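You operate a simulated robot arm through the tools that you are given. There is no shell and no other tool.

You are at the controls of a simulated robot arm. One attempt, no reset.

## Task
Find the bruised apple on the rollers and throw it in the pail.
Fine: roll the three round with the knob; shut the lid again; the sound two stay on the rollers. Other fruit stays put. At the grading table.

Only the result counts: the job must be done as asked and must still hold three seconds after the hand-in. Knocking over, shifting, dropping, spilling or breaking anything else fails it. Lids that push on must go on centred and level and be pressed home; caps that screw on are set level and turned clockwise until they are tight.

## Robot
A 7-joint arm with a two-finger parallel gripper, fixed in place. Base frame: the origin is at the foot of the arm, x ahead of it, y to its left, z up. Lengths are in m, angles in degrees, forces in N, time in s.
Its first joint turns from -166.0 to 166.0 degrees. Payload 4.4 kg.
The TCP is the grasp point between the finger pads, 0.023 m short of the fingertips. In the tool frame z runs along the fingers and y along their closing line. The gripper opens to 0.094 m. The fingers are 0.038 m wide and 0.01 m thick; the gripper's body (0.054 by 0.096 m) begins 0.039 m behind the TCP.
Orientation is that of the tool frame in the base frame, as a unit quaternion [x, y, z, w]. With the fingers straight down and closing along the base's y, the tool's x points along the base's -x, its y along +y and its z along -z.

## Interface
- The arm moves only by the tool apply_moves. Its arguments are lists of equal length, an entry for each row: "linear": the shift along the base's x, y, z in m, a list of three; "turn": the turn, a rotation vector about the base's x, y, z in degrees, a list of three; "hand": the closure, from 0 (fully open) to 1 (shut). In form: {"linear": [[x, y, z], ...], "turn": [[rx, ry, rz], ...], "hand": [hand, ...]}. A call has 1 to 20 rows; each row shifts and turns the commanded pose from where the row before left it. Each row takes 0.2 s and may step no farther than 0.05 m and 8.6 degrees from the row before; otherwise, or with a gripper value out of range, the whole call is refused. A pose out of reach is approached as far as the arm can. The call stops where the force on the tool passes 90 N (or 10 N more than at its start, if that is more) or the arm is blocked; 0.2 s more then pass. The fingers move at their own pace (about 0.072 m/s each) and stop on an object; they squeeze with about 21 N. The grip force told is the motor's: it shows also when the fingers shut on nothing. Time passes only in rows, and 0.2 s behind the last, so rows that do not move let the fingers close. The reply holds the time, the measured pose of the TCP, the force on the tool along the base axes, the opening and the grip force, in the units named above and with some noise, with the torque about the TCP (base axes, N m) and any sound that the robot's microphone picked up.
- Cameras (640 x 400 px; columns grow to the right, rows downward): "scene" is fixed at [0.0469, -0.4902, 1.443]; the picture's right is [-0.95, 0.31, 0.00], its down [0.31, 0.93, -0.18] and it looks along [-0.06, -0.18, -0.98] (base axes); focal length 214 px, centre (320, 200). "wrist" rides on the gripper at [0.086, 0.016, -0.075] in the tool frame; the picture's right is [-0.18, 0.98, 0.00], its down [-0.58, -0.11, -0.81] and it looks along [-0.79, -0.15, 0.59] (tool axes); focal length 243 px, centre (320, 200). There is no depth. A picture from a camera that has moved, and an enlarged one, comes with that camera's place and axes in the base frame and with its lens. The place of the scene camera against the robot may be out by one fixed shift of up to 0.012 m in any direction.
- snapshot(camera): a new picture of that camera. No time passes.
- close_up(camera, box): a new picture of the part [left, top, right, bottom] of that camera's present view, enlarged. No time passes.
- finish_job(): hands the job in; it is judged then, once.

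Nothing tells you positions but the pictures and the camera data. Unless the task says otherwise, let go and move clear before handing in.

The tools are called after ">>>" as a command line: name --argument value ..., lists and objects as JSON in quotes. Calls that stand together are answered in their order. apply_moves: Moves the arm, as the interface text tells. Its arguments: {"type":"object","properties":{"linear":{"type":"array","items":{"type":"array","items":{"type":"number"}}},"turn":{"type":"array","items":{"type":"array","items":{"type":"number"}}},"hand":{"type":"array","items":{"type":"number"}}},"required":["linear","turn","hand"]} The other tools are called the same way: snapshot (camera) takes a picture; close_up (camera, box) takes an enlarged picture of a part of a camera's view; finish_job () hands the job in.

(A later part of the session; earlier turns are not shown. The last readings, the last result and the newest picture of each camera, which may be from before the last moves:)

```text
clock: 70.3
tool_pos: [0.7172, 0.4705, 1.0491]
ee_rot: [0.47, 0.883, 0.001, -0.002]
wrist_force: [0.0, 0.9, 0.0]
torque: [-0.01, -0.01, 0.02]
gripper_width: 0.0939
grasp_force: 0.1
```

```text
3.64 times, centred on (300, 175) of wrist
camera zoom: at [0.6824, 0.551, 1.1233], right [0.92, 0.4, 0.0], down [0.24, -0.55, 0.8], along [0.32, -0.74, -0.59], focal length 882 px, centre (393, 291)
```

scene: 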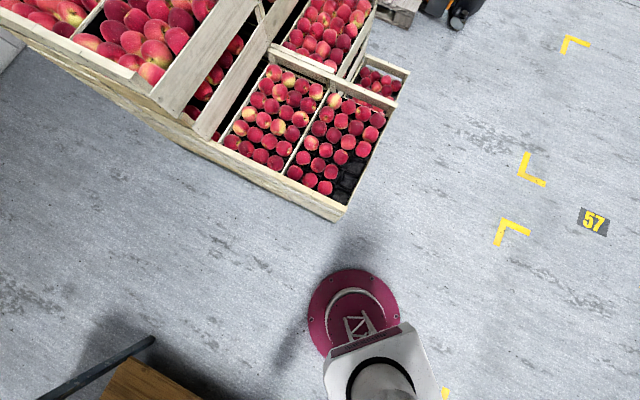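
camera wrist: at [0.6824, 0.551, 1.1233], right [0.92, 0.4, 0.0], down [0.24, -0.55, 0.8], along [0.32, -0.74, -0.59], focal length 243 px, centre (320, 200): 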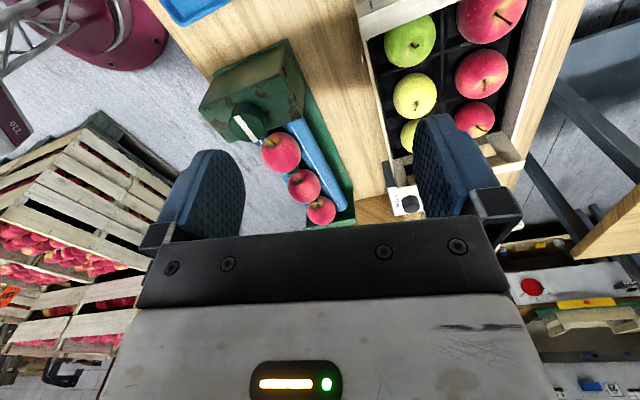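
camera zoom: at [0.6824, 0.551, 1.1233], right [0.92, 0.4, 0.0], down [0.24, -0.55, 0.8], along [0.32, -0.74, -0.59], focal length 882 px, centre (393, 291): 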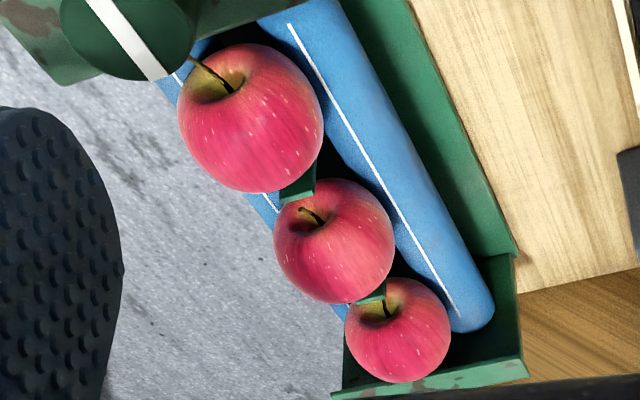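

The three apples sit between small green dividers, and the knob is a vertical one (about 44 mm across) on top of the gearbox at roughly (0.675, 0.335, 0.86). I'll hover above the knob and check alignment.

>>> apply_moves --linear '[[-0.0106, -0.0339, 0], [-0.0106, -0.0339, 0], [-0.0106, -0.0339, 0], [-0.0106, -0.0338, 0], [0, 0, -0.045], [0, 0, -0.045], [0, 0, 0]]' --turn '[[0, 0, 5], [0, 0, 5], [0, 0, 0], [0, 0, 0], [0, 0, 0], [0, 0, 0], [0, 0, 0]]' --hand '[0, 0, 0, 0, 0, 0, 0]'

>>> snapshot --camera "wrist"

>>> close_up --camera "wrist" --box '[200, 0, 440, 240]'

>>> close_up --camera "scene" --box '[0, 390, 640, 400]'

```text
clock: 71.9
tool_pos: [0.6727, 0.3361, 0.9553]
ee_rot: [0.39, 0.921, 0.002, -0.001]
wrist_force: [0.1, 0.5, 0.2]
torque: [-0.02, -0.02, 0.02]
gripper_width: 0.0938
grasp_force: 0.0
```

```text
taken
camera wrist: at [0.6241, 0.41, 1.0294], right [0.83, 0.55, 0.0], down [0.33, -0.5, 0.8], along [0.44, -0.67, -0.59], focal length 243 px, centre (320, 200)
```

wrist: 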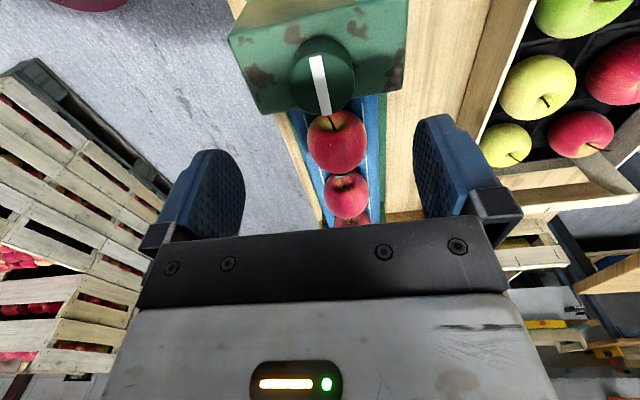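

```text
1.67 times, centred on (320, 120) of wrist
camera zoom: at [0.6241, 0.41, 1.0294], right [0.83, 0.55, 0.0], down [0.33, -0.5, 0.8], along [0.44, -0.67, -0.59], focal length 404 px, centre (320, 333)
```

zoom: 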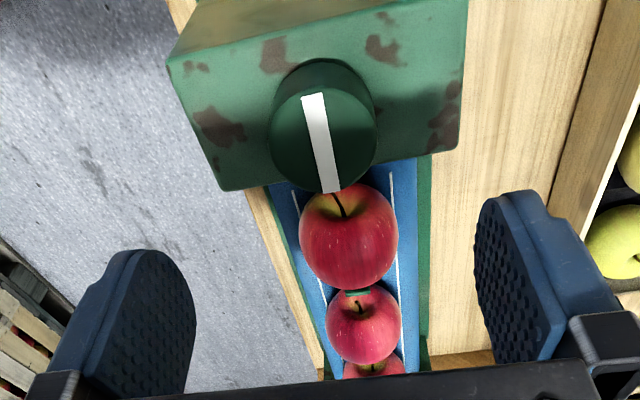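

```text
1.00 times, centred on (320, 395) of scene (not enlarged: the box is as wide or as high as the picture)
camera zoom: at [0.0469, -0.4902, 1.443], right [-0.95, 0.31, 0.0], down [0.31, 0.93, -0.18], along [-0.06, -0.18, -0.98], focal length 214 px, centre (320, 5)
```

zoom: 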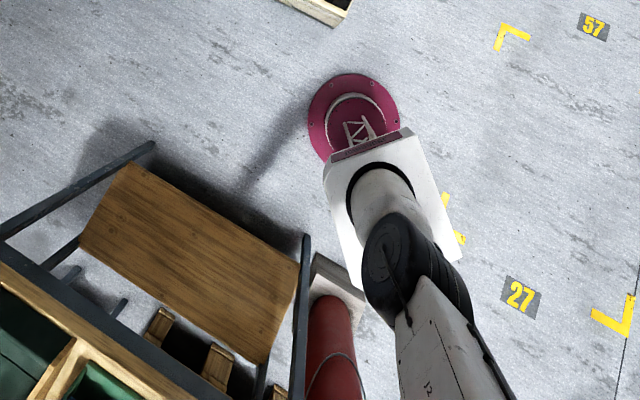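

The knob's top disc is centred at about (0.675, 0.337), z≈0.864 with its base on the box top at z≈0.84. I'll set the fingers crosswise to the roller line, partly closed, and lower around the knob.

>>> apply_moves --linear '[[0.0012, 0.0005, 0], [0.0011, 0.0005, 0], [0, 0, 0], [0, 0, 0], [0, 0, 0], [0, 0, -0.03], [0, 0, -0.02], [0, 0, 0]]' --turn '[[0, 0, -8], [0, 0, -8], [0, 0, -8], [0, 0, -8], [0, 0, -8], [0, 0, 0], [0, 0, 0], [0, 0, 0]]' --hand '[0.3, 0.3, 0.3, 0.3, 0.3, 0.3, 0.3, 0.3]'

>>> snapshot --camera "wrist"

>>> close_up --camera "wrist" --box '[200, 0, 440, 240]'

```text
clock: 73.7
tool_pos: [0.6746, 0.3399, 0.9069]
ee_rot: [0.682, 0.731, 0.002, -0.001]
wrist_force: [0.0, 0.2, 0.2]
torque: [0.04, 0.02, 0.01]
gripper_width: 0.0659
grasp_force: 0.0
```

```text
taken
camera wrist: at [0.6845, 0.4268, 0.9819], right [0.99, -0.12, 0.0], down [-0.07, -0.59, 0.8], along [-0.09, -0.8, -0.6], focal length 243 px, centre (320, 200)
```

wrist: 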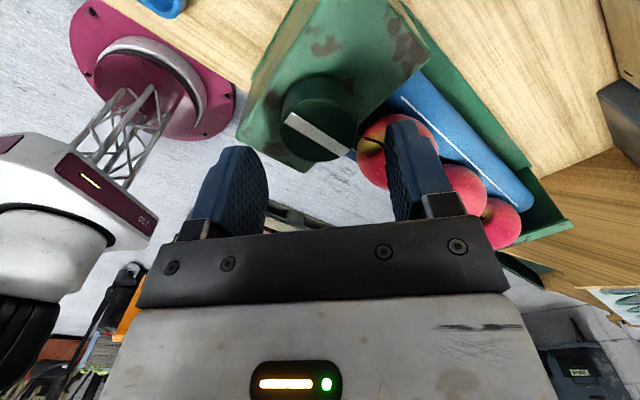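

```text
1.67 times, centred on (320, 120) of wrist
camera zoom: at [0.6845, 0.4268, 0.9819], right [0.99, -0.12, 0.0], down [-0.07, -0.59, 0.8], along [-0.09, -0.8, -0.6], focal length 404 px, centre (320, 333)
```

zoom: 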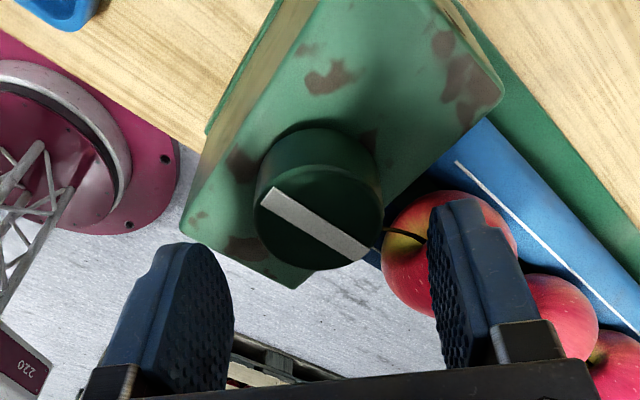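

Alignment is within a few millimetres; the fingers clear the first apple (centre about (0.732, 0.280, 0.832)). I'll correct by 4 mm, lower onto the knob and close.

>>> apply_moves --linear '[[-0.0004, -0.0036, 0], [0, 0, -0.015], [0, 0, -0.012], [0, 0, -0.01], [0, 0, 0], [0, 0, 0], [0, 0, 0]]' --turn '[[0, 0, 0], [0, 0, 0], [0, 0, 0], [0, 0, 0], [0, 0, 0], [0, 0, 0], [0, 0, 0]]' --hand '[0.3, 0.3, 0.3, 0.3, 0.6, 0.6, 0.6]'

```text
clock: 75.3
tool_pos: [0.6762, 0.3353, 0.8688]
ee_rot: [0.682, 0.731, 0.001, -0.001]
wrist_force: [-25.5, -3.7, 7.5]
torque: [-0.29, 0.77, 0.06]
gripper_width: 0.0493
grasp_force: 13.5
```

The knob is gripped (about 49 mm). I'll ease the side force by a small shift and turn it counter‑clockwise about 80°.

>>> apply_moves --linear '[[-0.002, 0, 0], [0, 0, 0], [0, 0, 0], [0, 0, 0]]' --turn '[[0, 0, 0], [0, 0, 4], [0, 0, 4], [0, 0, 0]]' --hand '[0.6, 0.6, 0.6, 0.6]'

```text
clock: 76.3
tool_pos: [0.6745, 0.3348, 0.8695]
ee_rot: [0.629, 0.777, 0.002, -0.001]
wrist_force: [-12.7, 7.1, 1.2]
torque: [0.36, 0.21, -0.01]
gripper_width: 0.0454
grasp_force: 45.6
```

>>> apply_moves --linear '[[-0.0005, 0.0005, 0], [0, 0, 0], [0, 0, 0], [0, 0, 0], [0, 0, 0], [0, 0, 0], [0, 0, 0], [0, 0, 0], [0, 0, 0], [0, 0, 0]]' --turn '[[0, 0, 8], [0, 0, 8], [0, 0, 8], [0, 0, 8], [0, 0, 8], [0, 0, 8], [0, 0, 8], [0, 0, 8], [0, 0, 8], [0, 0, 0]]' --hand '[0.6, 0.6, 0.6, 0.6, 0.6, 0.6, 0.6, 0.6, 0.6, 0.6]'

>>> snapshot --camera "wrist"

```text
clock: 78.5
tool_pos: [0.6731, 0.3356, 0.8687]
ee_rot: [0.051, 0.999, 0.0, -0.002]
wrist_force: [5.2, 25.9, 9.3]
torque: [0.81, -0.44, -0.01]
gripper_width: 0.0496
grasp_force: 13.6
```

```text
taken
camera wrist: at [0.5883, 0.3599, 0.944], right [0.28, 0.96, 0.0], down [0.57, -0.17, 0.8], along [0.77, -0.23, -0.6], focal length 243 px, centre (320, 200)
```

wrist: 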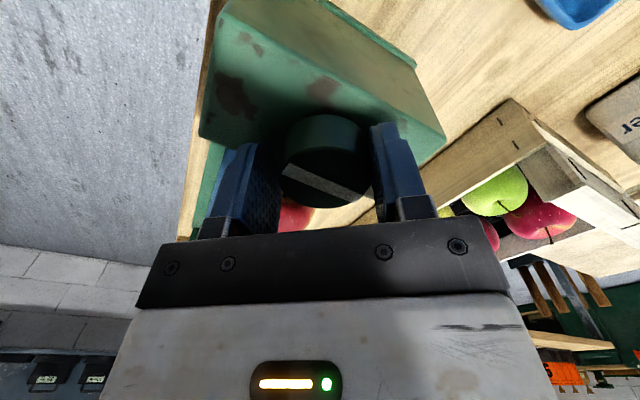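

The knob turned with the hand by about 80°. I'll release, rise and look at the apples.

>>> apply_moves --linear '[[0, 0, 0], [0, 0, 0], [0, 0, 0.03], [0, 0, 0.04], [0, 0, 0.03], [0, 0, 0.03], [0, 0, 0.03], [-0.02, 0.03, 0.02], [0, 0, 0]]' --turn '[[0, 0, 0], [0, 0, 0], [0, 0, 0], [0, 0, -8], [0, 0, -8], [0, 0, -8], [0, 0, -8], [0, 0, -8], [0, 0, 0]]' --hand '[0.3, 0.3, 0.3, 0.3, 0.3, 0.2, 0.1, 0, 0]'

>>> snapshot --camera "wrist"

>>> close_up --camera "wrist" --box '[240, 80, 420, 235]'

```text
clock: 80.5
tool_pos: [0.6521, 0.3679, 1.0475]
ee_rot: [0.392, 0.92, 0.002, -0.001]
wrist_force: [-0.6, -0.6, -0.4]
torque: [0.01, -0.03, -0.02]
gripper_width: 0.0939
grasp_force: 0.0
```

```text
taken
camera wrist: at [0.604, 0.4402, 1.1222], right [0.84, 0.55, 0.0], down [0.33, -0.5, 0.8], along [0.44, -0.67, -0.59], focal length 243 px, centre (320, 200)
```

wrist: 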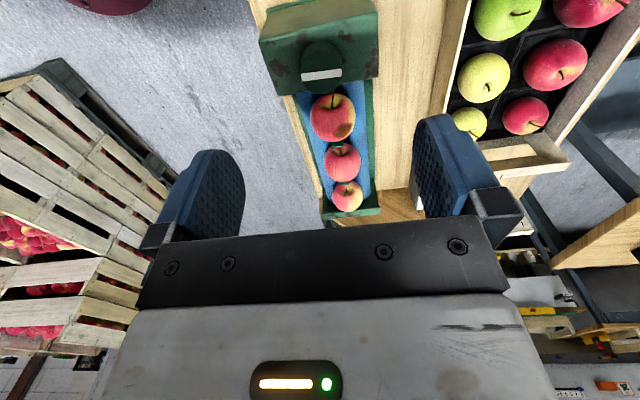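

```text
2.58 times, centred on (330, 158) of wrist
camera zoom: at [0.604, 0.4402, 1.1222], right [0.84, 0.55, 0.0], down [0.33, -0.5, 0.8], along [0.44, -0.67, -0.59], focal length 626 px, centre (294, 310)
```

zoom: 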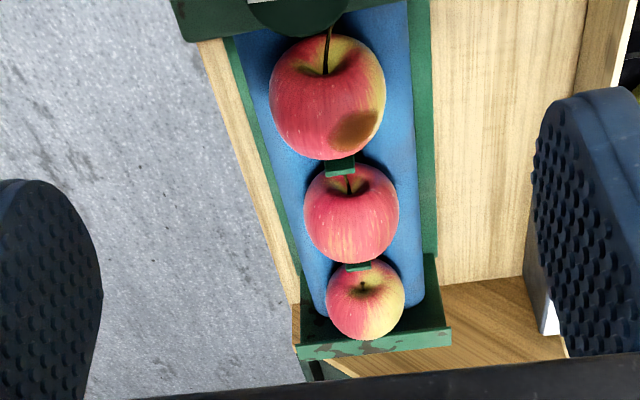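

A brown patch has come round on the apple nearest the knob. I'll zoom in on each apple to be sure.

>>> close_up --camera "wrist" --box '[300, 85, 365, 145]'

>>> close_up --camera "wrist" --box '[310, 135, 375, 215]'

```text
6.67 times, centred on (332, 115) of wrist
camera zoom: at [0.604, 0.4402, 1.1222], right [0.84, 0.55, 0.0], down [0.33, -0.5, 0.8], along [0.44, -0.67, -0.59], focal length 1618 px, centre (237, 767)
```

zoom: 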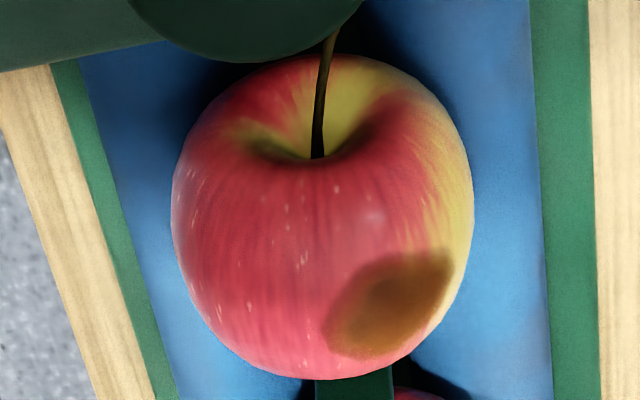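

```text
5.00 times, centred on (342, 175) of wrist
camera zoom: at [0.604, 0.4402, 1.1222], right [0.84, 0.55, 0.0], down [0.33, -0.5, 0.8], along [0.44, -0.67, -0.59], focal length 1213 px, centre (208, 325)
```

zoom: 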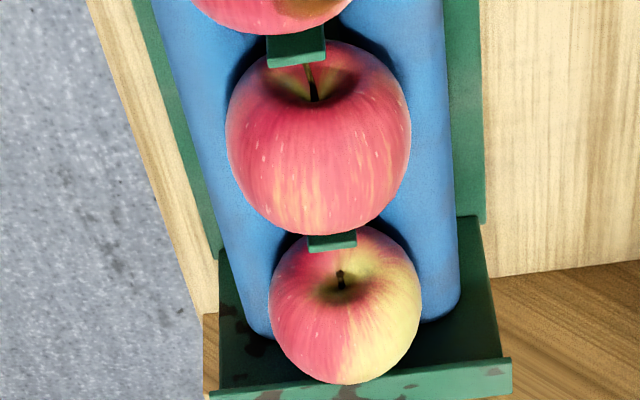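

The brown patch is a clear bruise; the other two look sound. Next is the pail: I'll move over to its lid (keeping a large radius) to see the hinge and grip bar before lifting it.

>>> apply_moves --linear '[[-0.0272, 0.0332, 0], [-0.0272, 0.0332, 0], [-0.0272, 0.0332, 0], [-0.0272, 0.0332, 0], [-0.0272, 0.0332, 0], [-0.0272, 0.0332, -0.01], [-0.0272, 0.0332, -0.02], [-0.0272, 0.0332, -0.02], [-0.0272, 0.0332, -0.02], [-0.0272, 0.0332, -0.02], [0, 0.02, -0.03], [0, 0, 0]]' --turn '[[0, 0, 1], [0, 0, 1], [0, 0, 0], [0, 0, 0], [0, 0, 0], [0, 0, 0], [0, 0, 0], [0, 0, 0], [0, 0, 0], [0, 0, 0], [0, 0, 0], [0, 0, 0]]' --hand '[0, 0, 0, 0, 0, 0, 0, 0, 0, 0, 0, 0]'

>>> snapshot --camera "wrist"

>>> close_up --camera "wrist" --box '[0, 0, 640, 10]'

>>> close_up --camera "scene" --box '[0, 390, 640, 400]'

```text
clock: 83.1
tool_pos: [0.3831, 0.7161, 0.9282]
ee_rot: [0.375, 0.927, 0.001, -0.001]
wrist_force: [0.7, 0.0, 0.2]
torque: [-0.02, -0.01, 0.02]
gripper_width: 0.094
grasp_force: 0.0
```

```text
taken
camera wrist: at [0.3322, 0.7874, 1.0037], right [0.82, 0.58, 0.0], down [0.34, -0.49, 0.8], along [0.47, -0.66, -0.59], focal length 243 px, centre (320, 200)
```

wrist: 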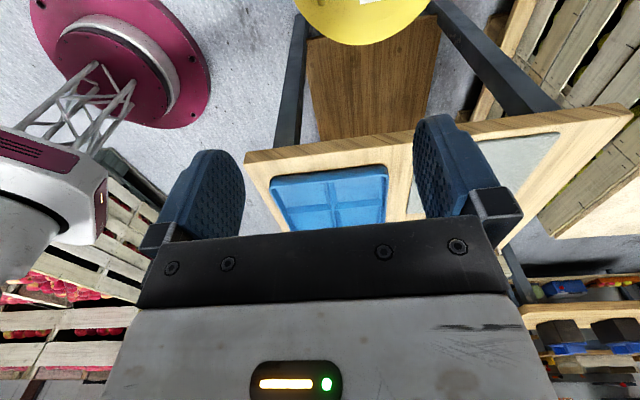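

```text
1.00 times, centred on (320, 5) of wrist (not enlarged: the box is as wide or as high as the picture)
camera zoom: at [0.3322, 0.7874, 1.0037], right [0.82, 0.58, 0.0], down [0.34, -0.49, 0.8], along [0.47, -0.66, -0.59], focal length 243 px, centre (320, 395)
```

zoom: 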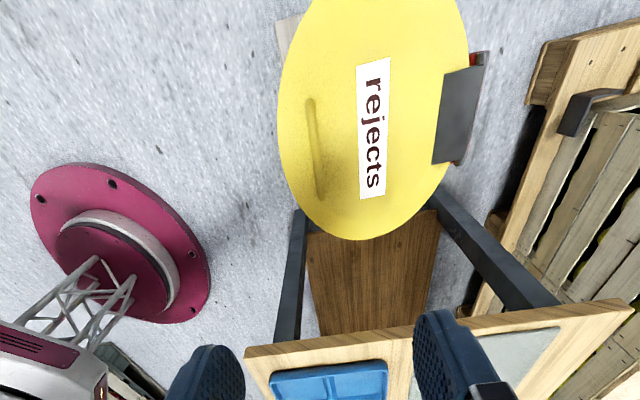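

```text
1.00 times, centred on (320, 395) of scene (not enlarged: the box is as wide or as high as the picture)
camera zoom: at [0.0469, -0.4902, 1.443], right [-0.95, 0.31, 0.0], down [0.31, 0.93, -0.18], along [-0.06, -0.18, -0.98], focal length 214 px, centre (320, 5)
```

zoom: 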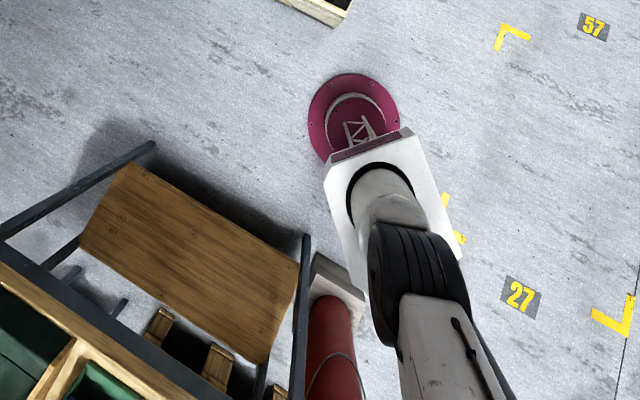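

The lid shows a narrow raised grip bar on the side opposite the hinge plate. I'll move the hand to the far left of the pail and lower, to see the bar from the side.

>>> apply_moves --linear '[[-0.019, 0.024, -0.03], [-0.019, 0.024, -0.03], [-0.019, 0.024, -0.03], [-0.019, 0.024, -0.03], [-0.019, 0.024, -0.03], [-0.019, 0.024, -0.03], [0, 0, 0]]' --turn '[[0, 0, 0], [0, 0, 0], [0, 0, 0], [0, 0, 0], [0, 0, 0], [0, 0, 0], [0, 0, 0]]' --hand '[0, 0, 0, 0, 0, 0, 0]'

>>> snapshot --camera "wrist"

>>> close_up --camera "wrist" --box '[200, 20, 460, 220]'

```text
clock: 84.7
tool_pos: [0.2654, 0.8626, 0.7502]
ee_rot: [0.375, 0.927, 0.001, -0.001]
wrist_force: [1.2, -0.6, -0.5]
torque: [0.01, -0.01, 0.0]
gripper_width: 0.0943
grasp_force: 0.1
```

```text
taken
camera wrist: at [0.2138, 0.9334, 0.8247], right [0.81, 0.58, 0.0], down [0.34, -0.49, 0.8], along [0.47, -0.65, -0.59], focal length 243 px, centre (320, 200)
```

wrist: 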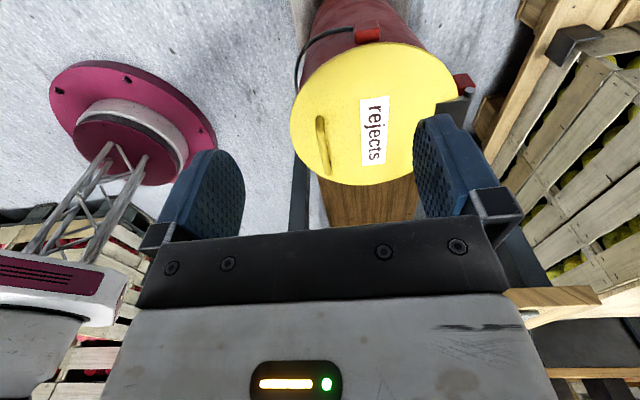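

```text
2.00 times, centred on (330, 120) of wrist
camera zoom: at [0.2138, 0.9334, 0.8247], right [0.81, 0.58, 0.0], down [0.34, -0.49, 0.8], along [0.47, -0.65, -0.59], focal length 485 px, centre (300, 360)
```

zoom: 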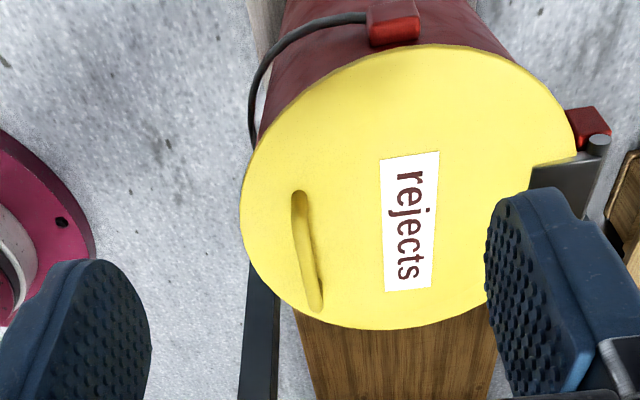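

The grip is a raised yellow rod roughly 10 cm long; a lower viewpoint will show its height and the gap beneath.

>>> apply_moves --linear '[[0, 0, -0.035], [0, 0, -0.035], [0, 0, -0.03], [0, 0, 0]]' --turn '[[0, 0, 0], [0, 0, 0], [0, 0, 0], [0, 0, 0]]' --hand '[0, 0, 0, 0]'

>>> close_up --camera "wrist" --box '[240, 110, 440, 235]'

>>> close_up --camera "wrist" --box '[285, 150, 365, 225]'

```text
clock: 85.7
tool_pos: [0.2666, 0.8655, 0.6486]
ee_rot: [0.375, 0.927, 0.002, -0.001]
wrist_force: [0.0, -0.7, 0.0]
torque: [0.02, 0.0, 0.02]
gripper_width: 0.0939
grasp_force: 0.2
```

```text
3.20 times, centred on (340, 172) of wrist
camera zoom: at [0.2165, 0.9356, 0.7237], right [0.82, 0.58, 0.0], down [0.34, -0.49, 0.8], along [0.47, -0.66, -0.59], focal length 776 px, centre (256, 288)
```

zoom: 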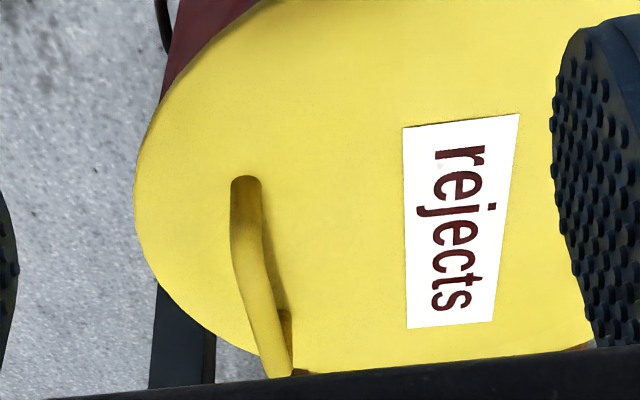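

```text
5.33 times, centred on (325, 188) of wrist
camera zoom: at [0.2165, 0.9356, 0.7237], right [0.82, 0.58, 0.0], down [0.34, -0.49, 0.8], along [0.47, -0.66, -0.59], focal length 1294 px, centre (293, 267)
```

zoom: 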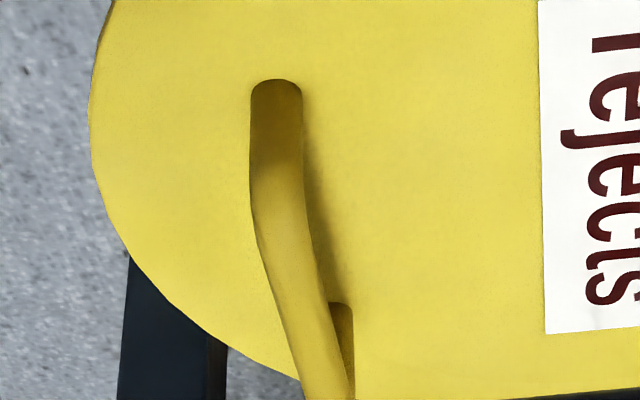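

The grip is a bow-shaped rod: its bar is centred near (0.370, 0.729), about 3 cm above the lid (lid plane z≈0.518), running perpendicular to my closing direction. I'll hover above it and verify alignment.

>>> apply_moves --linear '[[0.0258, -0.0341, 0], [0.0258, -0.0341, 0], [0.0258, -0.0341, 0], [0.0258, -0.0341, 0], [0, 0, 0]]' --turn '[[0, 0, 0], [0, 0, 0], [0, 0, 0], [0, 0, 0], [0, 0, 0]]' --hand '[0.2, 0.2, 0.2, 0.2, 0.2]'

>>> snapshot --camera "wrist"

>>> close_up --camera "wrist" --box '[200, 0, 440, 230]'

```text
clock: 86.9
tool_pos: [0.3681, 0.7245, 0.6483]
ee_rot: [0.374, 0.927, 0.001, -0.001]
wrist_force: [-0.3, 1.0, 0.0]
torque: [0.03, -0.01, 0.0]
gripper_width: 0.075
grasp_force: 0.0
```

```text
taken
camera wrist: at [0.3182, 0.7966, 0.7235], right [0.82, 0.58, 0.0], down [0.34, -0.49, 0.8], along [0.47, -0.66, -0.59], focal length 243 px, centre (320, 200)
```

wrist: 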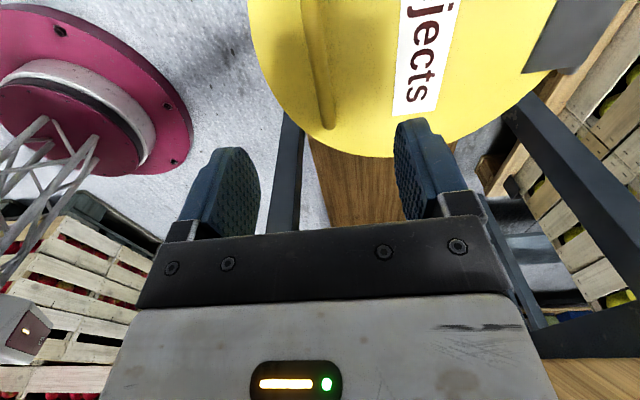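

```text
1.74 times, centred on (320, 115) of wrist
camera zoom: at [0.3182, 0.7966, 0.7235], right [0.82, 0.58, 0.0], down [0.34, -0.49, 0.8], along [0.47, -0.66, -0.59], focal length 422 px, centre (320, 348)
```

zoom: 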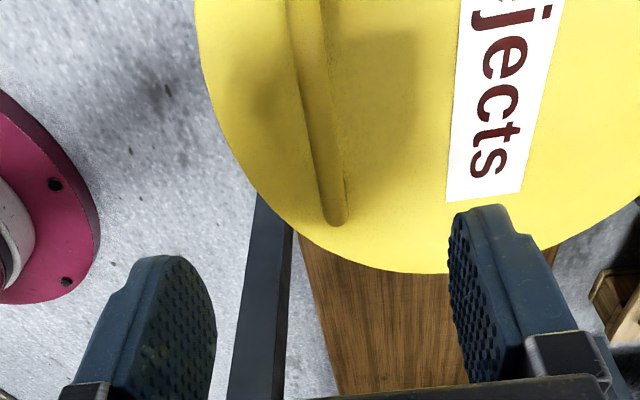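

The bar is centred between the fingers. I'll descend to straddle it and close.

>>> apply_moves --linear '[[0.001, 0.001, -0.035], [0, 0.001, -0.03], [0, 0, -0.02], [0, 0, -0.008], [0, 0, 0], [0, 0, 0], [0, 0, 0], [0, 0, 0]]' --turn '[[0, 0, 0], [0, 0, 0], [0, 0, 0], [0, 0, 0], [0, 0, 0], [0, 0, 0], [0, 0, 0], [0, 0, 0]]' --hand '[0.2, 0.2, 0.2, 0.2, 0.9, 0.9, 0.9, 0.9]'

>>> snapshot --camera "wrist"

```text
clock: 88.7
tool_pos: [0.3709, 0.7263, 0.5565]
ee_rot: [0.374, 0.927, 0.0, -0.001]
wrist_force: [-8.1, -7.1, 0.6]
torque: [-0.11, 0.03, -0.21]
gripper_width: 0.0139
grasp_force: 5.3
```

```text
taken
camera wrist: at [0.3199, 0.7975, 0.6316], right [0.82, 0.58, 0.0], down [0.34, -0.48, 0.8], along [0.47, -0.66, -0.59], focal length 243 px, centre (320, 200)
```

wrist: 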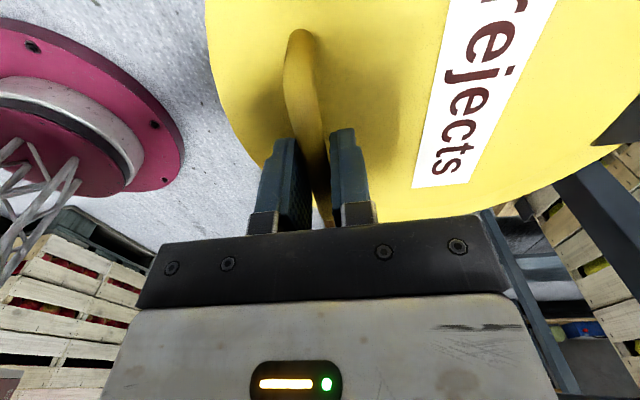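

The rod is gripped (14 mm). I'll lift the lid a little along its hinge arc and watch the forces.

>>> apply_moves --linear '[[-0.001, -0.001, 0], [0.0024, 0.0024, 0.0172], [0.0034, 0.0035, 0.017], [0.0044, 0.0045, 0.0164], [0, 0, 0]]' --turn '[[0, 0, 0], [0, 0, 0], [0, 0, 0], [0, 0, 0], [0, 0, 0]]' --hand '[0.95, 0.95, 0.95, 0.95, 0.95]'

>>> snapshot --camera "wrist"

```text
clock: 89.9
tool_pos: [0.383, 0.7374, 0.6071]
ee_rot: [0.374, 0.927, 0.003, -0.002]
wrist_force: [16.3, 40.5, -19.6]
torque: [0.5, -0.09, -1.58]
gripper_width: 0.0117
grasp_force: 44.4
```

```text
taken
camera wrist: at [0.331, 0.808, 0.6821], right [0.82, 0.58, 0.0], down [0.34, -0.49, 0.8], along [0.47, -0.65, -0.6], focal length 243 px, centre (320, 200)
```

wrist: 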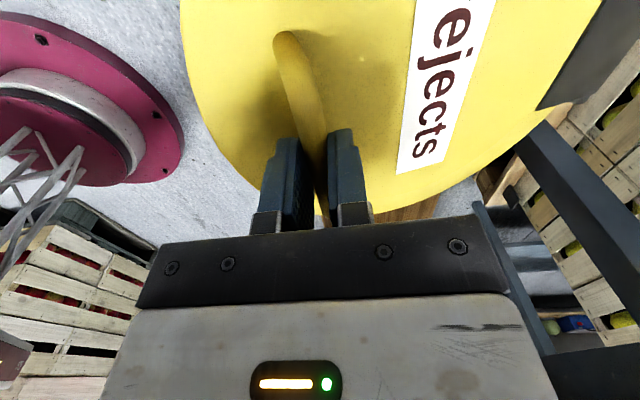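

The lid lifts, but I'm being pulled toward the hinge, so the true arc is tighter. I'll relax toward the hinge and read the force again.

>>> apply_moves --linear '[[0.003, 0.004, 0], [0, 0, 0]]' --turn '[[0, 0, 0], [0, 0, 0]]' --hand '[0.95, 0.95]'

```text
clock: 90.5
tool_pos: [0.3824, 0.7368, 0.6042]
ee_rot: [0.374, 0.927, -0.001, -0.001]
wrist_force: [-51.3, -32.5, 25.5]
torque: [-0.81, 0.25, -1.67]
gripper_width: 0.0118
grasp_force: 44.5
```

>>> apply_moves --linear '[[-0.002, -0.0018, 0], [0, 0, 0]]' --turn '[[0, 0, 0], [0, 0, 0]]' --hand '[0.95, 0.95]'

```text
clock: 91.1
tool_pos: [0.3831, 0.7362, 0.6056]
ee_rot: [0.375, 0.927, 0.001, -0.001]
wrist_force: [-31.3, -43.5, 22.4]
torque: [-0.73, 0.13, -1.56]
gripper_width: 0.0114
grasp_force: 45.2
```

>>> apply_moves --linear '[[-0.0018, -0.0018, 0.001], [0, 0, 0]]' --turn '[[0, 0, 0], [0, 0, 0]]' --hand '[0.9, 0.88]'

```text
clock: 91.7
tool_pos: [0.3808, 0.7367, 0.6081]
ee_rot: [0.375, 0.927, 0.002, -0.002]
wrist_force: [0.1, 3.6, -3.0]
torque: [-0.09, -0.12, -0.23]
gripper_width: 0.0125
grasp_force: 8.4
```

With a lighter grip the rod self-aligns and the forces vanish; the lid is light. I'll keep the loose grip and continue up the arc in short stretches.

>>> apply_moves --linear '[[0.0054, 0.0056, 0.0156], [0.0063, 0.0065, 0.0149], [0.0072, 0.0075, 0.0141], [0, 0, 0]]' --turn '[[0, 0, 0], [0, 0, 0], [0, 0, 0], [0, 0, 0]]' --hand '[0.88, 0.88, 0.88, 0.88]'

>>> snapshot --camera "wrist"

```text
clock: 92.7
tool_pos: [0.3999, 0.7572, 0.6516]
ee_rot: [0.375, 0.927, 0.002, -0.001]
wrist_force: [-1.9, -1.9, 0.8]
torque: [-0.04, 0.01, -0.07]
gripper_width: 0.0126
grasp_force: 1.5
```

```text
taken
camera wrist: at [0.3486, 0.8279, 0.727], right [0.82, 0.58, 0.0], down [0.34, -0.49, 0.8], along [0.47, -0.66, -0.59], focal length 243 px, centre (320, 200)
```

wrist: 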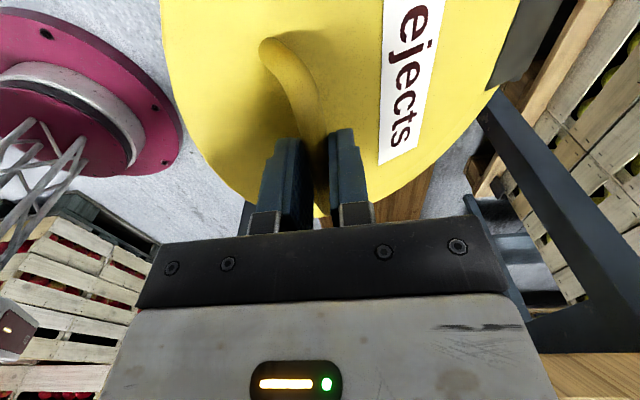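

The forces are near zero, so the hinge may hold the lid by friction. I'll open the fingers slightly here to see whether the lid stays.

>>> apply_moves --linear '[[0, 0, 0], [0, 0, 0], [0, 0, 0]]' --turn '[[0, 0, 0], [0, 0, 0], [0, 0, 0]]' --hand '[0.78, 0.75, 0.75]'

>>> snapshot --camera "wrist"

```text
clock: 93.5
tool_pos: [0.4004, 0.7565, 0.6512]
ee_rot: [0.375, 0.927, 0.002, -0.003]
wrist_force: [0.4, -0.9, -0.8]
torque: [-0.05, 0.02, -0.04]
gripper_width: 0.0242
grasp_force: 1.0
```

```text
taken
camera wrist: at [0.3484, 0.828, 0.7269], right [0.82, 0.58, 0.0], down [0.34, -0.49, 0.8], along [0.47, -0.66, -0.59], focal length 243 px, centre (320, 200)
```

wrist: 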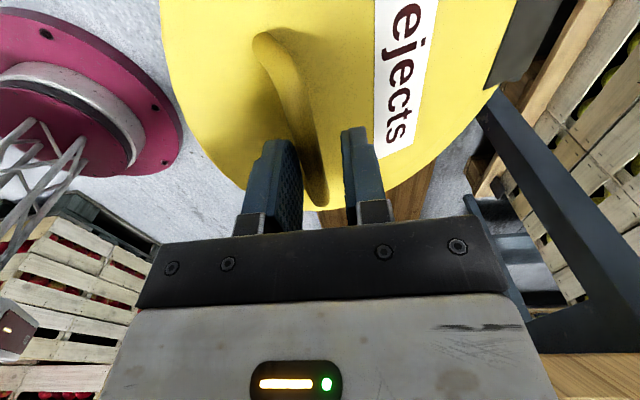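

>>> apply_moves --linear '[[0, 0, 0], [0, 0, 0], [0, 0, 0], [0, 0, 0]]' --turn '[[0, 0, 0], [0, 0, 0], [0, 0, 0], [0, 0, 0]]' --hand '[0.6, 0.6, 0.6, 0.6]'

>>> snapshot --camera "wrist"

```text
clock: 94.5
tool_pos: [0.3988, 0.7569, 0.6508]
ee_rot: [0.375, 0.927, 0.001, -0.002]
wrist_force: [-0.1, -0.4, 0.7]
torque: [-0.04, 0.0, 0.03]
gripper_width: 0.0379
grasp_force: 0.1
```

```text
taken
camera wrist: at [0.3484, 0.828, 0.7269], right [0.82, 0.58, 0.0], down [0.34, -0.49, 0.8], along [0.47, -0.66, -0.59], focal length 243 px, centre (320, 200)
```

wrist: 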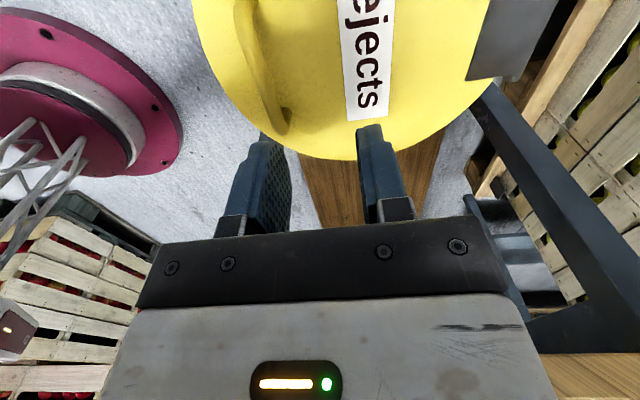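

Released, the lid sinks slowly, so the hinge doesn't hold at 30°; it must go past upright. Let me check where it is now.

>>> snapshot --camera "wrist"

>>> apply_moves --linear '[[0, 0, 0], [0, 0, 0]]' --turn '[[0, 0, 0], [0, 0, 0]]' --hand '[0.6, 0.6]'

>>> snapshot --camera "wrist"

```text
taken
camera wrist: at [0.3484, 0.828, 0.7269], right [0.82, 0.58, 0.0], down [0.34, -0.49, 0.8], along [0.47, -0.66, -0.59], focal length 243 px, centre (320, 200)
```

wrist: 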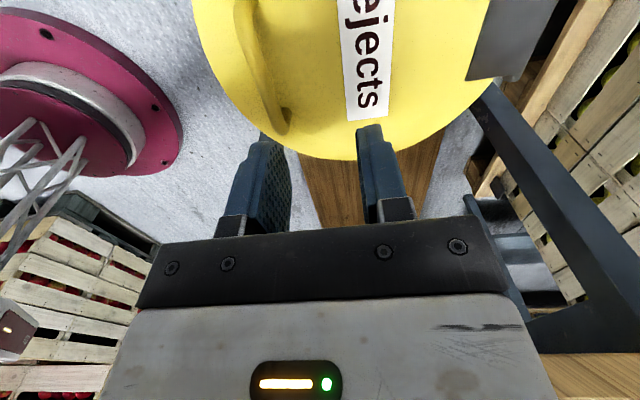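

```text
clock: 95.1
tool_pos: [0.3997, 0.7566, 0.6515]
ee_rot: [0.375, 0.927, 0.001, -0.001]
wrist_force: [0.4, 0.1, 0.1]
torque: [-0.01, 0.02, -0.04]
gripper_width: 0.0376
grasp_force: 0.1
```

```text
taken
camera wrist: at [0.3484, 0.828, 0.7269], right [0.82, 0.58, 0.0], down [0.34, -0.49, 0.8], along [0.47, -0.66, -0.6], focal length 243 px, centre (320, 200)
```

wrist: 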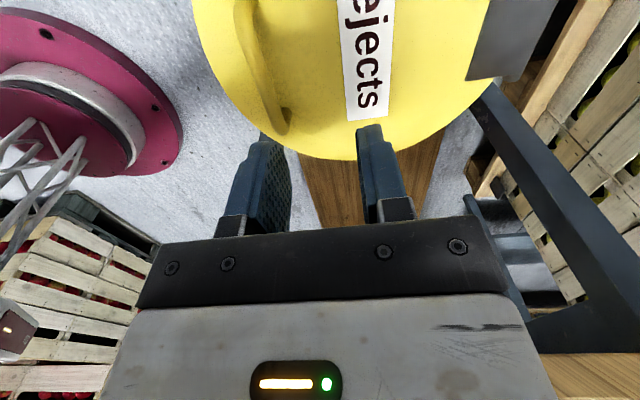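

The lid fell fully shut again with no harm. The handle alone can't carry it past upright within my reach, so I want to look at the lid's rim from the side, to see whether it overhangs enough to be pinched directly.

>>> apply_moves --linear '[[-0.03, 0.026, 0], [-0.033, 0.027, 0], [-0.033, 0.027, 0], [-0.033, 0.027, -0.03], [0, 0, -0.04], [0, 0, -0.03], [0, 0, 0]]' --turn '[[0, 0, 0], [0, 0, 0], [0, 0, 0], [-6.5, -4.6, 0], [-6.5, -4.6, 0], [-6.5, -4.6, 0], [0, 0, 0]]' --hand '[0.3, 0.3, 0.3, 0.3, 0.3, 0.3, 0.3]'

>>> snapshot --camera "wrist"

>>> close_up --camera "wrist" --box '[220, 60, 460, 240]'

```text
refused: row 4 steps farther than a row can; nothing moved
```

```text
taken
camera wrist: at [0.3484, 0.828, 0.7269], right [0.82, 0.58, 0.0], down [0.34, -0.49, 0.8], along [0.47, -0.66, -0.6], focal length 243 px, centre (320, 200)
```

wrist: 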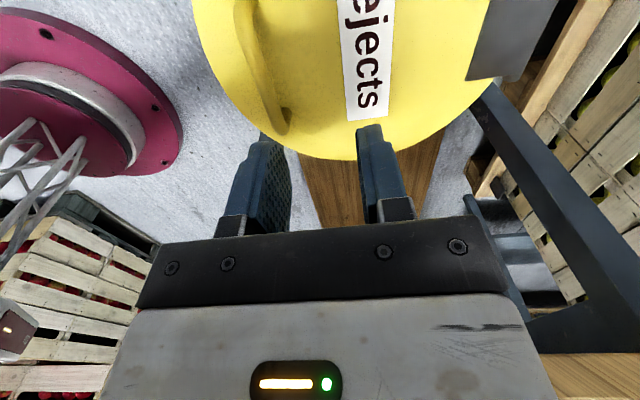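

```text
2.22 times, centred on (340, 150) of wrist
camera zoom: at [0.3484, 0.828, 0.7269], right [0.82, 0.58, 0.0], down [0.34, -0.49, 0.8], along [0.47, -0.66, -0.6], focal length 539 px, centre (276, 311)
```

zoom: 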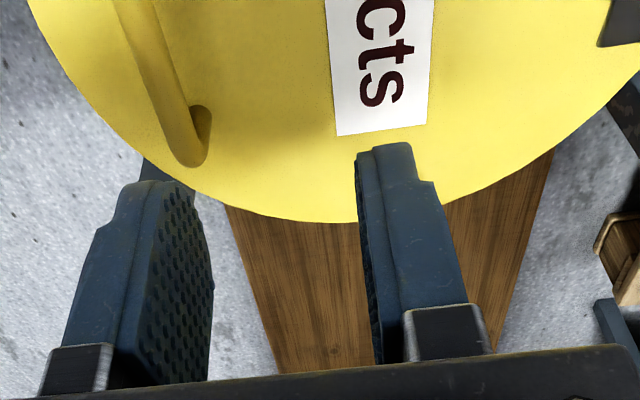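

I'll split the long row.

>>> apply_moves --linear '[[-0.03, 0.026, 0], [-0.033, 0.027, 0], [-0.033, 0.027, 0], [-0.033, 0.027, 0], [0, 0, -0.035], [0, 0, -0.035], [0, 0, -0.03], [0, 0, 0]]' --turn '[[0, 0, 0], [0, 0, 0], [0, 0, 0], [-6.5, -4.6, 0], [-6.5, -4.6, 0], [-6.5, -4.6, 0], [0, 0, 0], [0, 0, 0]]' --hand '[0.3, 0.3, 0.3, 0.3, 0.3, 0.3, 0.3, 0.3]'

>>> snapshot --camera "wrist"

>>> close_up --camera "wrist" --box '[220, 60, 460, 240]'

```text
clock: 96.9
tool_pos: [0.271, 0.8647, 0.5523]
ee_rot: [0.366, 0.908, -0.11, 0.174]
wrist_force: [-0.9, 0.3, -0.1]
torque: [-0.02, 0.0, 0.01]
gripper_width: 0.0657
grasp_force: 0.1
```

```text
taken
camera wrist: at [0.2064, 0.9539, 0.5854], right [0.82, 0.58, 0.0], down [0.13, -0.18, 0.98], along [0.57, -0.8, -0.22], focal length 243 px, centre (320, 200)
```

wrist: 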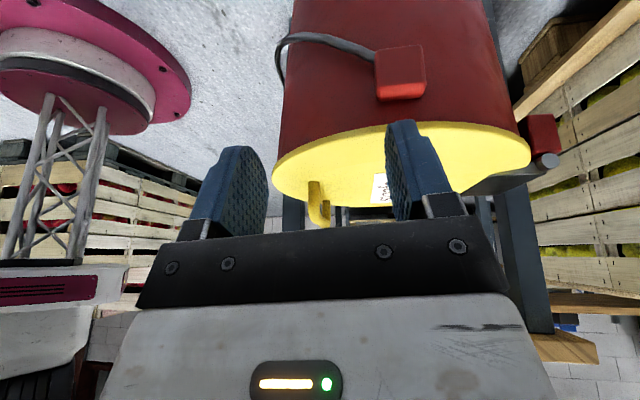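

```text
2.22 times, centred on (340, 150) of wrist
camera zoom: at [0.2064, 0.9539, 0.5854], right [0.82, 0.58, 0.0], down [0.13, -0.18, 0.98], along [0.57, -0.8, -0.22], focal length 539 px, centre (276, 311)
```

zoom: 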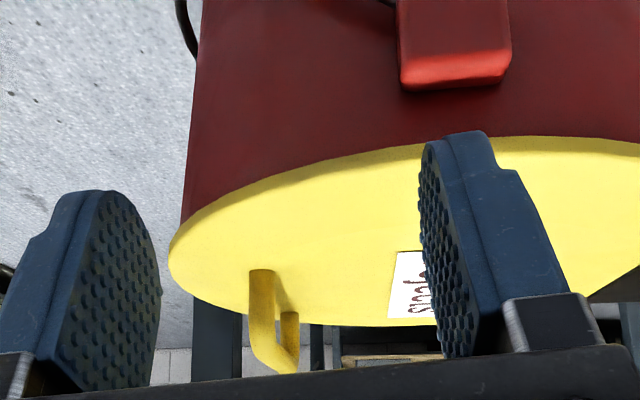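

The lid overhangs the pail by roughly a centimetre, so I can get closed fingertips under its near rim from the robot's side and push it up and over. I'll straighten the hand, rise, and move round to the robot's side while tilting the fingers outward.

>>> apply_moves --linear '[[0, 0, 0.035], [0, 0, 0.035], [0, 0, 0.04], [0, 0, 0.045], [0, 0, 0.045], [-0.005, -0.044, 0], [-0.005, -0.044, 0], [-0.005, -0.044, 0], [0, 0, 0]]' --turn '[[6.5, 4.6, 0], [6.5, 4.6, 0], [6.5, 4.6, 0], [0, 0, 0], [0, 0, 0], [5.7, -5.5, 0], [5.7, -5.5, 0], [5.7, -5.5, 0], [0, 0, 0]]' --hand '[0.3, 0.5, 0.7, 0.9, 1, 1, 1, 1, 1]'

>>> snapshot --camera "wrist"

>>> close_up --camera "scene" --box '[0, 390, 640, 400]'

```text
clock: 98.9
tool_pos: [0.2506, 0.7313, 0.7525]
ee_rot: [0.365, 0.908, 0.193, 0.075]
wrist_force: [-0.2, 0.5, 0.5]
torque: [0.0, 0.06, -0.03]
gripper_width: 0.0002
grasp_force: 21.0
```

```text
taken
camera wrist: at [0.177, 0.7797, 0.8285], right [0.76, 0.52, 0.4], down [0.13, -0.71, 0.69], along [0.64, -0.47, -0.6], focal length 243 px, centre (320, 200)
```

wrist: 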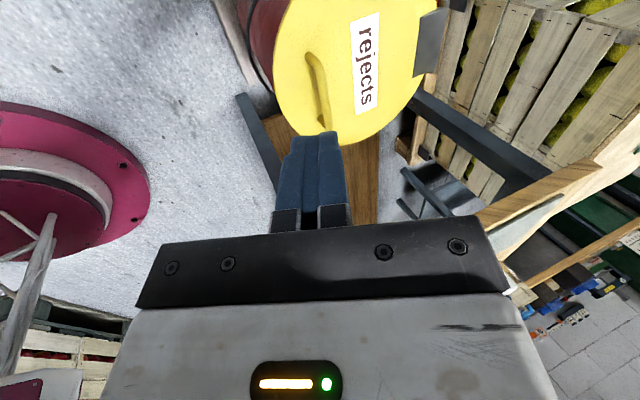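

```text
1.00 times, centred on (320, 395) of scene (not enlarged: the box is as wide or as high as the picture)
camera zoom: at [0.0469, -0.4902, 1.443], right [-0.95, 0.31, 0.0], down [0.31, 0.93, -0.18], along [-0.06, -0.18, -0.98], focal length 214 px, centre (320, 5)
```

zoom: 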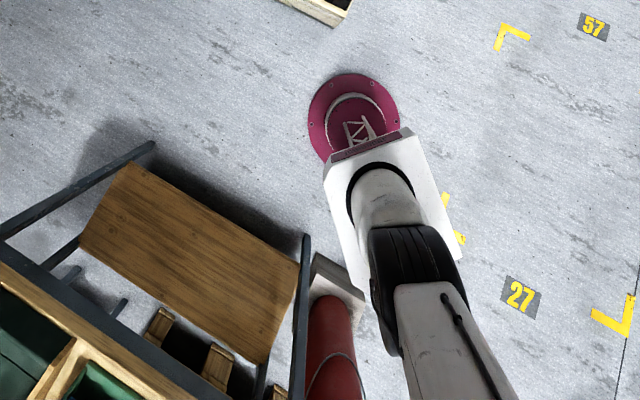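

The tilt works. I'll aim for the rim point facing the robot (about (0.347, 0.651)), with the hand pointing radially outward, so the arm stays clear of the mast and table corner.

>>> apply_moves --linear '[[0.01, -0.042, 0], [0.01, -0.042, 0], [0.01, -0.042, 0], [0.008, -0.04, 0], [0, 0, 0], [0, 0, 0], [0, 0, 0]]' --turn '[[0, 0, 7.5], [0, 0, 7.5], [7.0, -3.7, 0], [7.0, -3.7, 0], [7.0, -3.7, 0], [7.0, -3.7, 0], [0, 0, 0]]' --hand '[1, 1, 1, 1, 1, 1, 1]'

>>> snapshot --camera "wrist"

>>> close_up --camera "scene" --box '[0, 390, 640, 400]'

```text
clock: 100.5
tool_pos: [0.2851, 0.5776, 0.7635]
ee_rot: [0.222, 0.906, 0.355, 0.057]
wrist_force: [-0.6, 0.0, 0.5]
torque: [-0.03, 0.02, 0.04]
gripper_width: 0.0
grasp_force: 21.1
out of reach, approached as far as the arm can: row 4, 5, 6
```

```text
taken
camera wrist: at [0.1944, 0.5804, 0.8349], right [0.52, 0.56, 0.65], down [0.27, -0.83, 0.49], along [0.81, -0.08, -0.58], focal length 243 px, centre (320, 200)
```

wrist: 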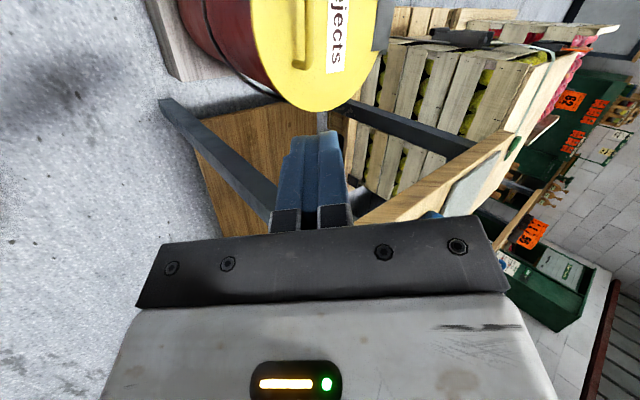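

```text
1.00 times, centred on (320, 395) of scene (not enlarged: the box is as wide or as high as the picture)
camera zoom: at [0.0469, -0.4902, 1.443], right [-0.95, 0.31, 0.0], down [0.31, 0.93, -0.18], along [-0.06, -0.18, -0.98], focal length 214 px, centre (320, 5)
```

zoom: 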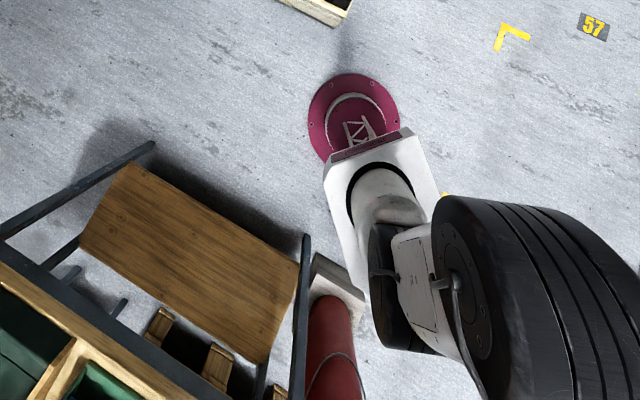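

The wrist can't tilt that far here and the elbow leans back toward the panel, so I'll retrace at once.

>>> apply_moves --linear '[[0, 0, 0], [0, 0, 0], [-0.008, 0.04, 0], [-0.01, 0.042, 0], [-0.01, 0.042, 0], [-0.01, 0.042, 0], [0, 0, 0]]' --turn '[[-7.0, 3.7, 0], [-7.0, 3.7, 0], [-7.0, 3.7, 0], [-7.0, 3.7, 0], [0, 0, -7.5], [0, 0, -7.5], [0, 0, 0]]' --hand '[1, 1, 1, 1, 1, 1, 1]'

>>> close_up --camera "scene" --box '[0, 390, 640, 400]'

```text
clock: 102.3
tool_pos: [0.2492, 0.7553, 0.9889]
ee_rot: [0.361, 0.886, 0.289, 0.019]
wrist_force: [-0.1, -1.3, 0.3]
torque: [0.03, -0.01, -0.02]
gripper_width: 0.0
grasp_force: 20.6
out of reach, approached as far as the arm can: row 1
stopped in row 7: the arm was blocked; the commanded pose is now the measured one
```

```text
1.00 times, centred on (320, 395) of scene (not enlarged: the box is as wide or as high as the picture)
camera zoom: at [0.0469, -0.4902, 1.443], right [-0.95, 0.31, 0.0], down [0.31, 0.93, -0.18], along [-0.06, -0.18, -0.98], focal length 214 px, centre (320, 5)
```

zoom: 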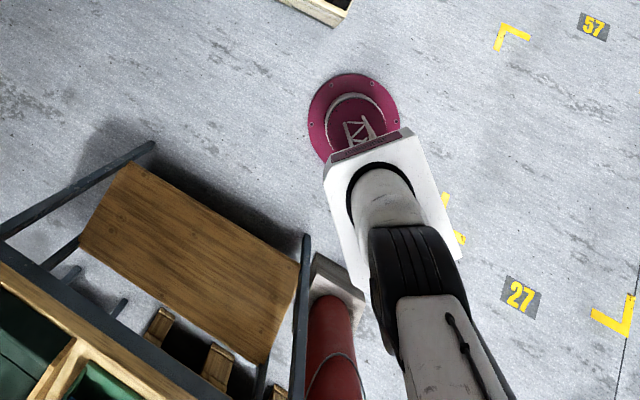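

The elbow slipped behind the panel again. I know the way out: fold in to the free pose near (0.30, 0.26, 1.17), set the hand vertical with its starting yaw, then leave along the proven line.

>>> apply_moves --linear '[[0.002, -0.045, 0.02], [0.002, -0.045, 0.02], [0.002, -0.045, 0.02], [0.002, -0.045, 0.02], [0.002, -0.045, 0.02], [0.002, -0.045, 0.02], [0.002, -0.045, 0.02], [0.002, -0.045, 0.02], [0.012, -0.045, 0.007], [0.012, -0.045, 0.007], [0.012, -0.045, 0.007], [0, 0, 0]]' --turn '[[0, 0, 0], [0, 0, 0], [0, 0, 0], [0, 0, 0], [0, 0, 0], [0, 0, 0], [0, 0, 0], [0, 0, 0], [0, 0, 0], [0, 0, 0], [0, 0, 0], [0, 0, 0]]' --hand '[1, 1, 1, 1, 1, 1, 1, 1, 1, 1, 1, 1]'

```text
clock: 104.9
tool_pos: [0.2989, 0.2615, 1.1759]
ee_rot: [0.361, 0.886, 0.291, 0.018]
wrist_force: [0.0, -0.5, 0.1]
torque: [-0.02, 0.01, -0.02]
gripper_width: 0.0
grasp_force: 20.9
```

>>> apply_moves --linear '[[0, 0, 0], [0, 0, 0], [0, 0, 0], [0, 0, 0], [0, 0, 0], [0, 0, 0], [0, 0, 0], [0, 0, 0], [0, 0, 0], [0, 0, 0]]' --turn '[[-7.5, 3.65, 0], [-7.5, 3.65, 0], [-7.5, 3.65, 0], [-7.5, 3.65, 0], [0, 0, 8], [0, 0, 8], [0, 0, 8], [0, 0, 8], [0, 0, 8], [0, 0, 0]]' --hand '[0.5, 0, 0, 0, 0, 0, 0, 0, 0, 0]'

```text
clock: 107.1
tool_pos: [0.3017, 0.2599, 1.1752]
ee_rot: [0.038, 0.999, 0.004, -0.003]
wrist_force: [0.3, 0.8, 0.4]
torque: [0.0, -0.01, 0.01]
gripper_width: 0.0939
grasp_force: 0.1
```

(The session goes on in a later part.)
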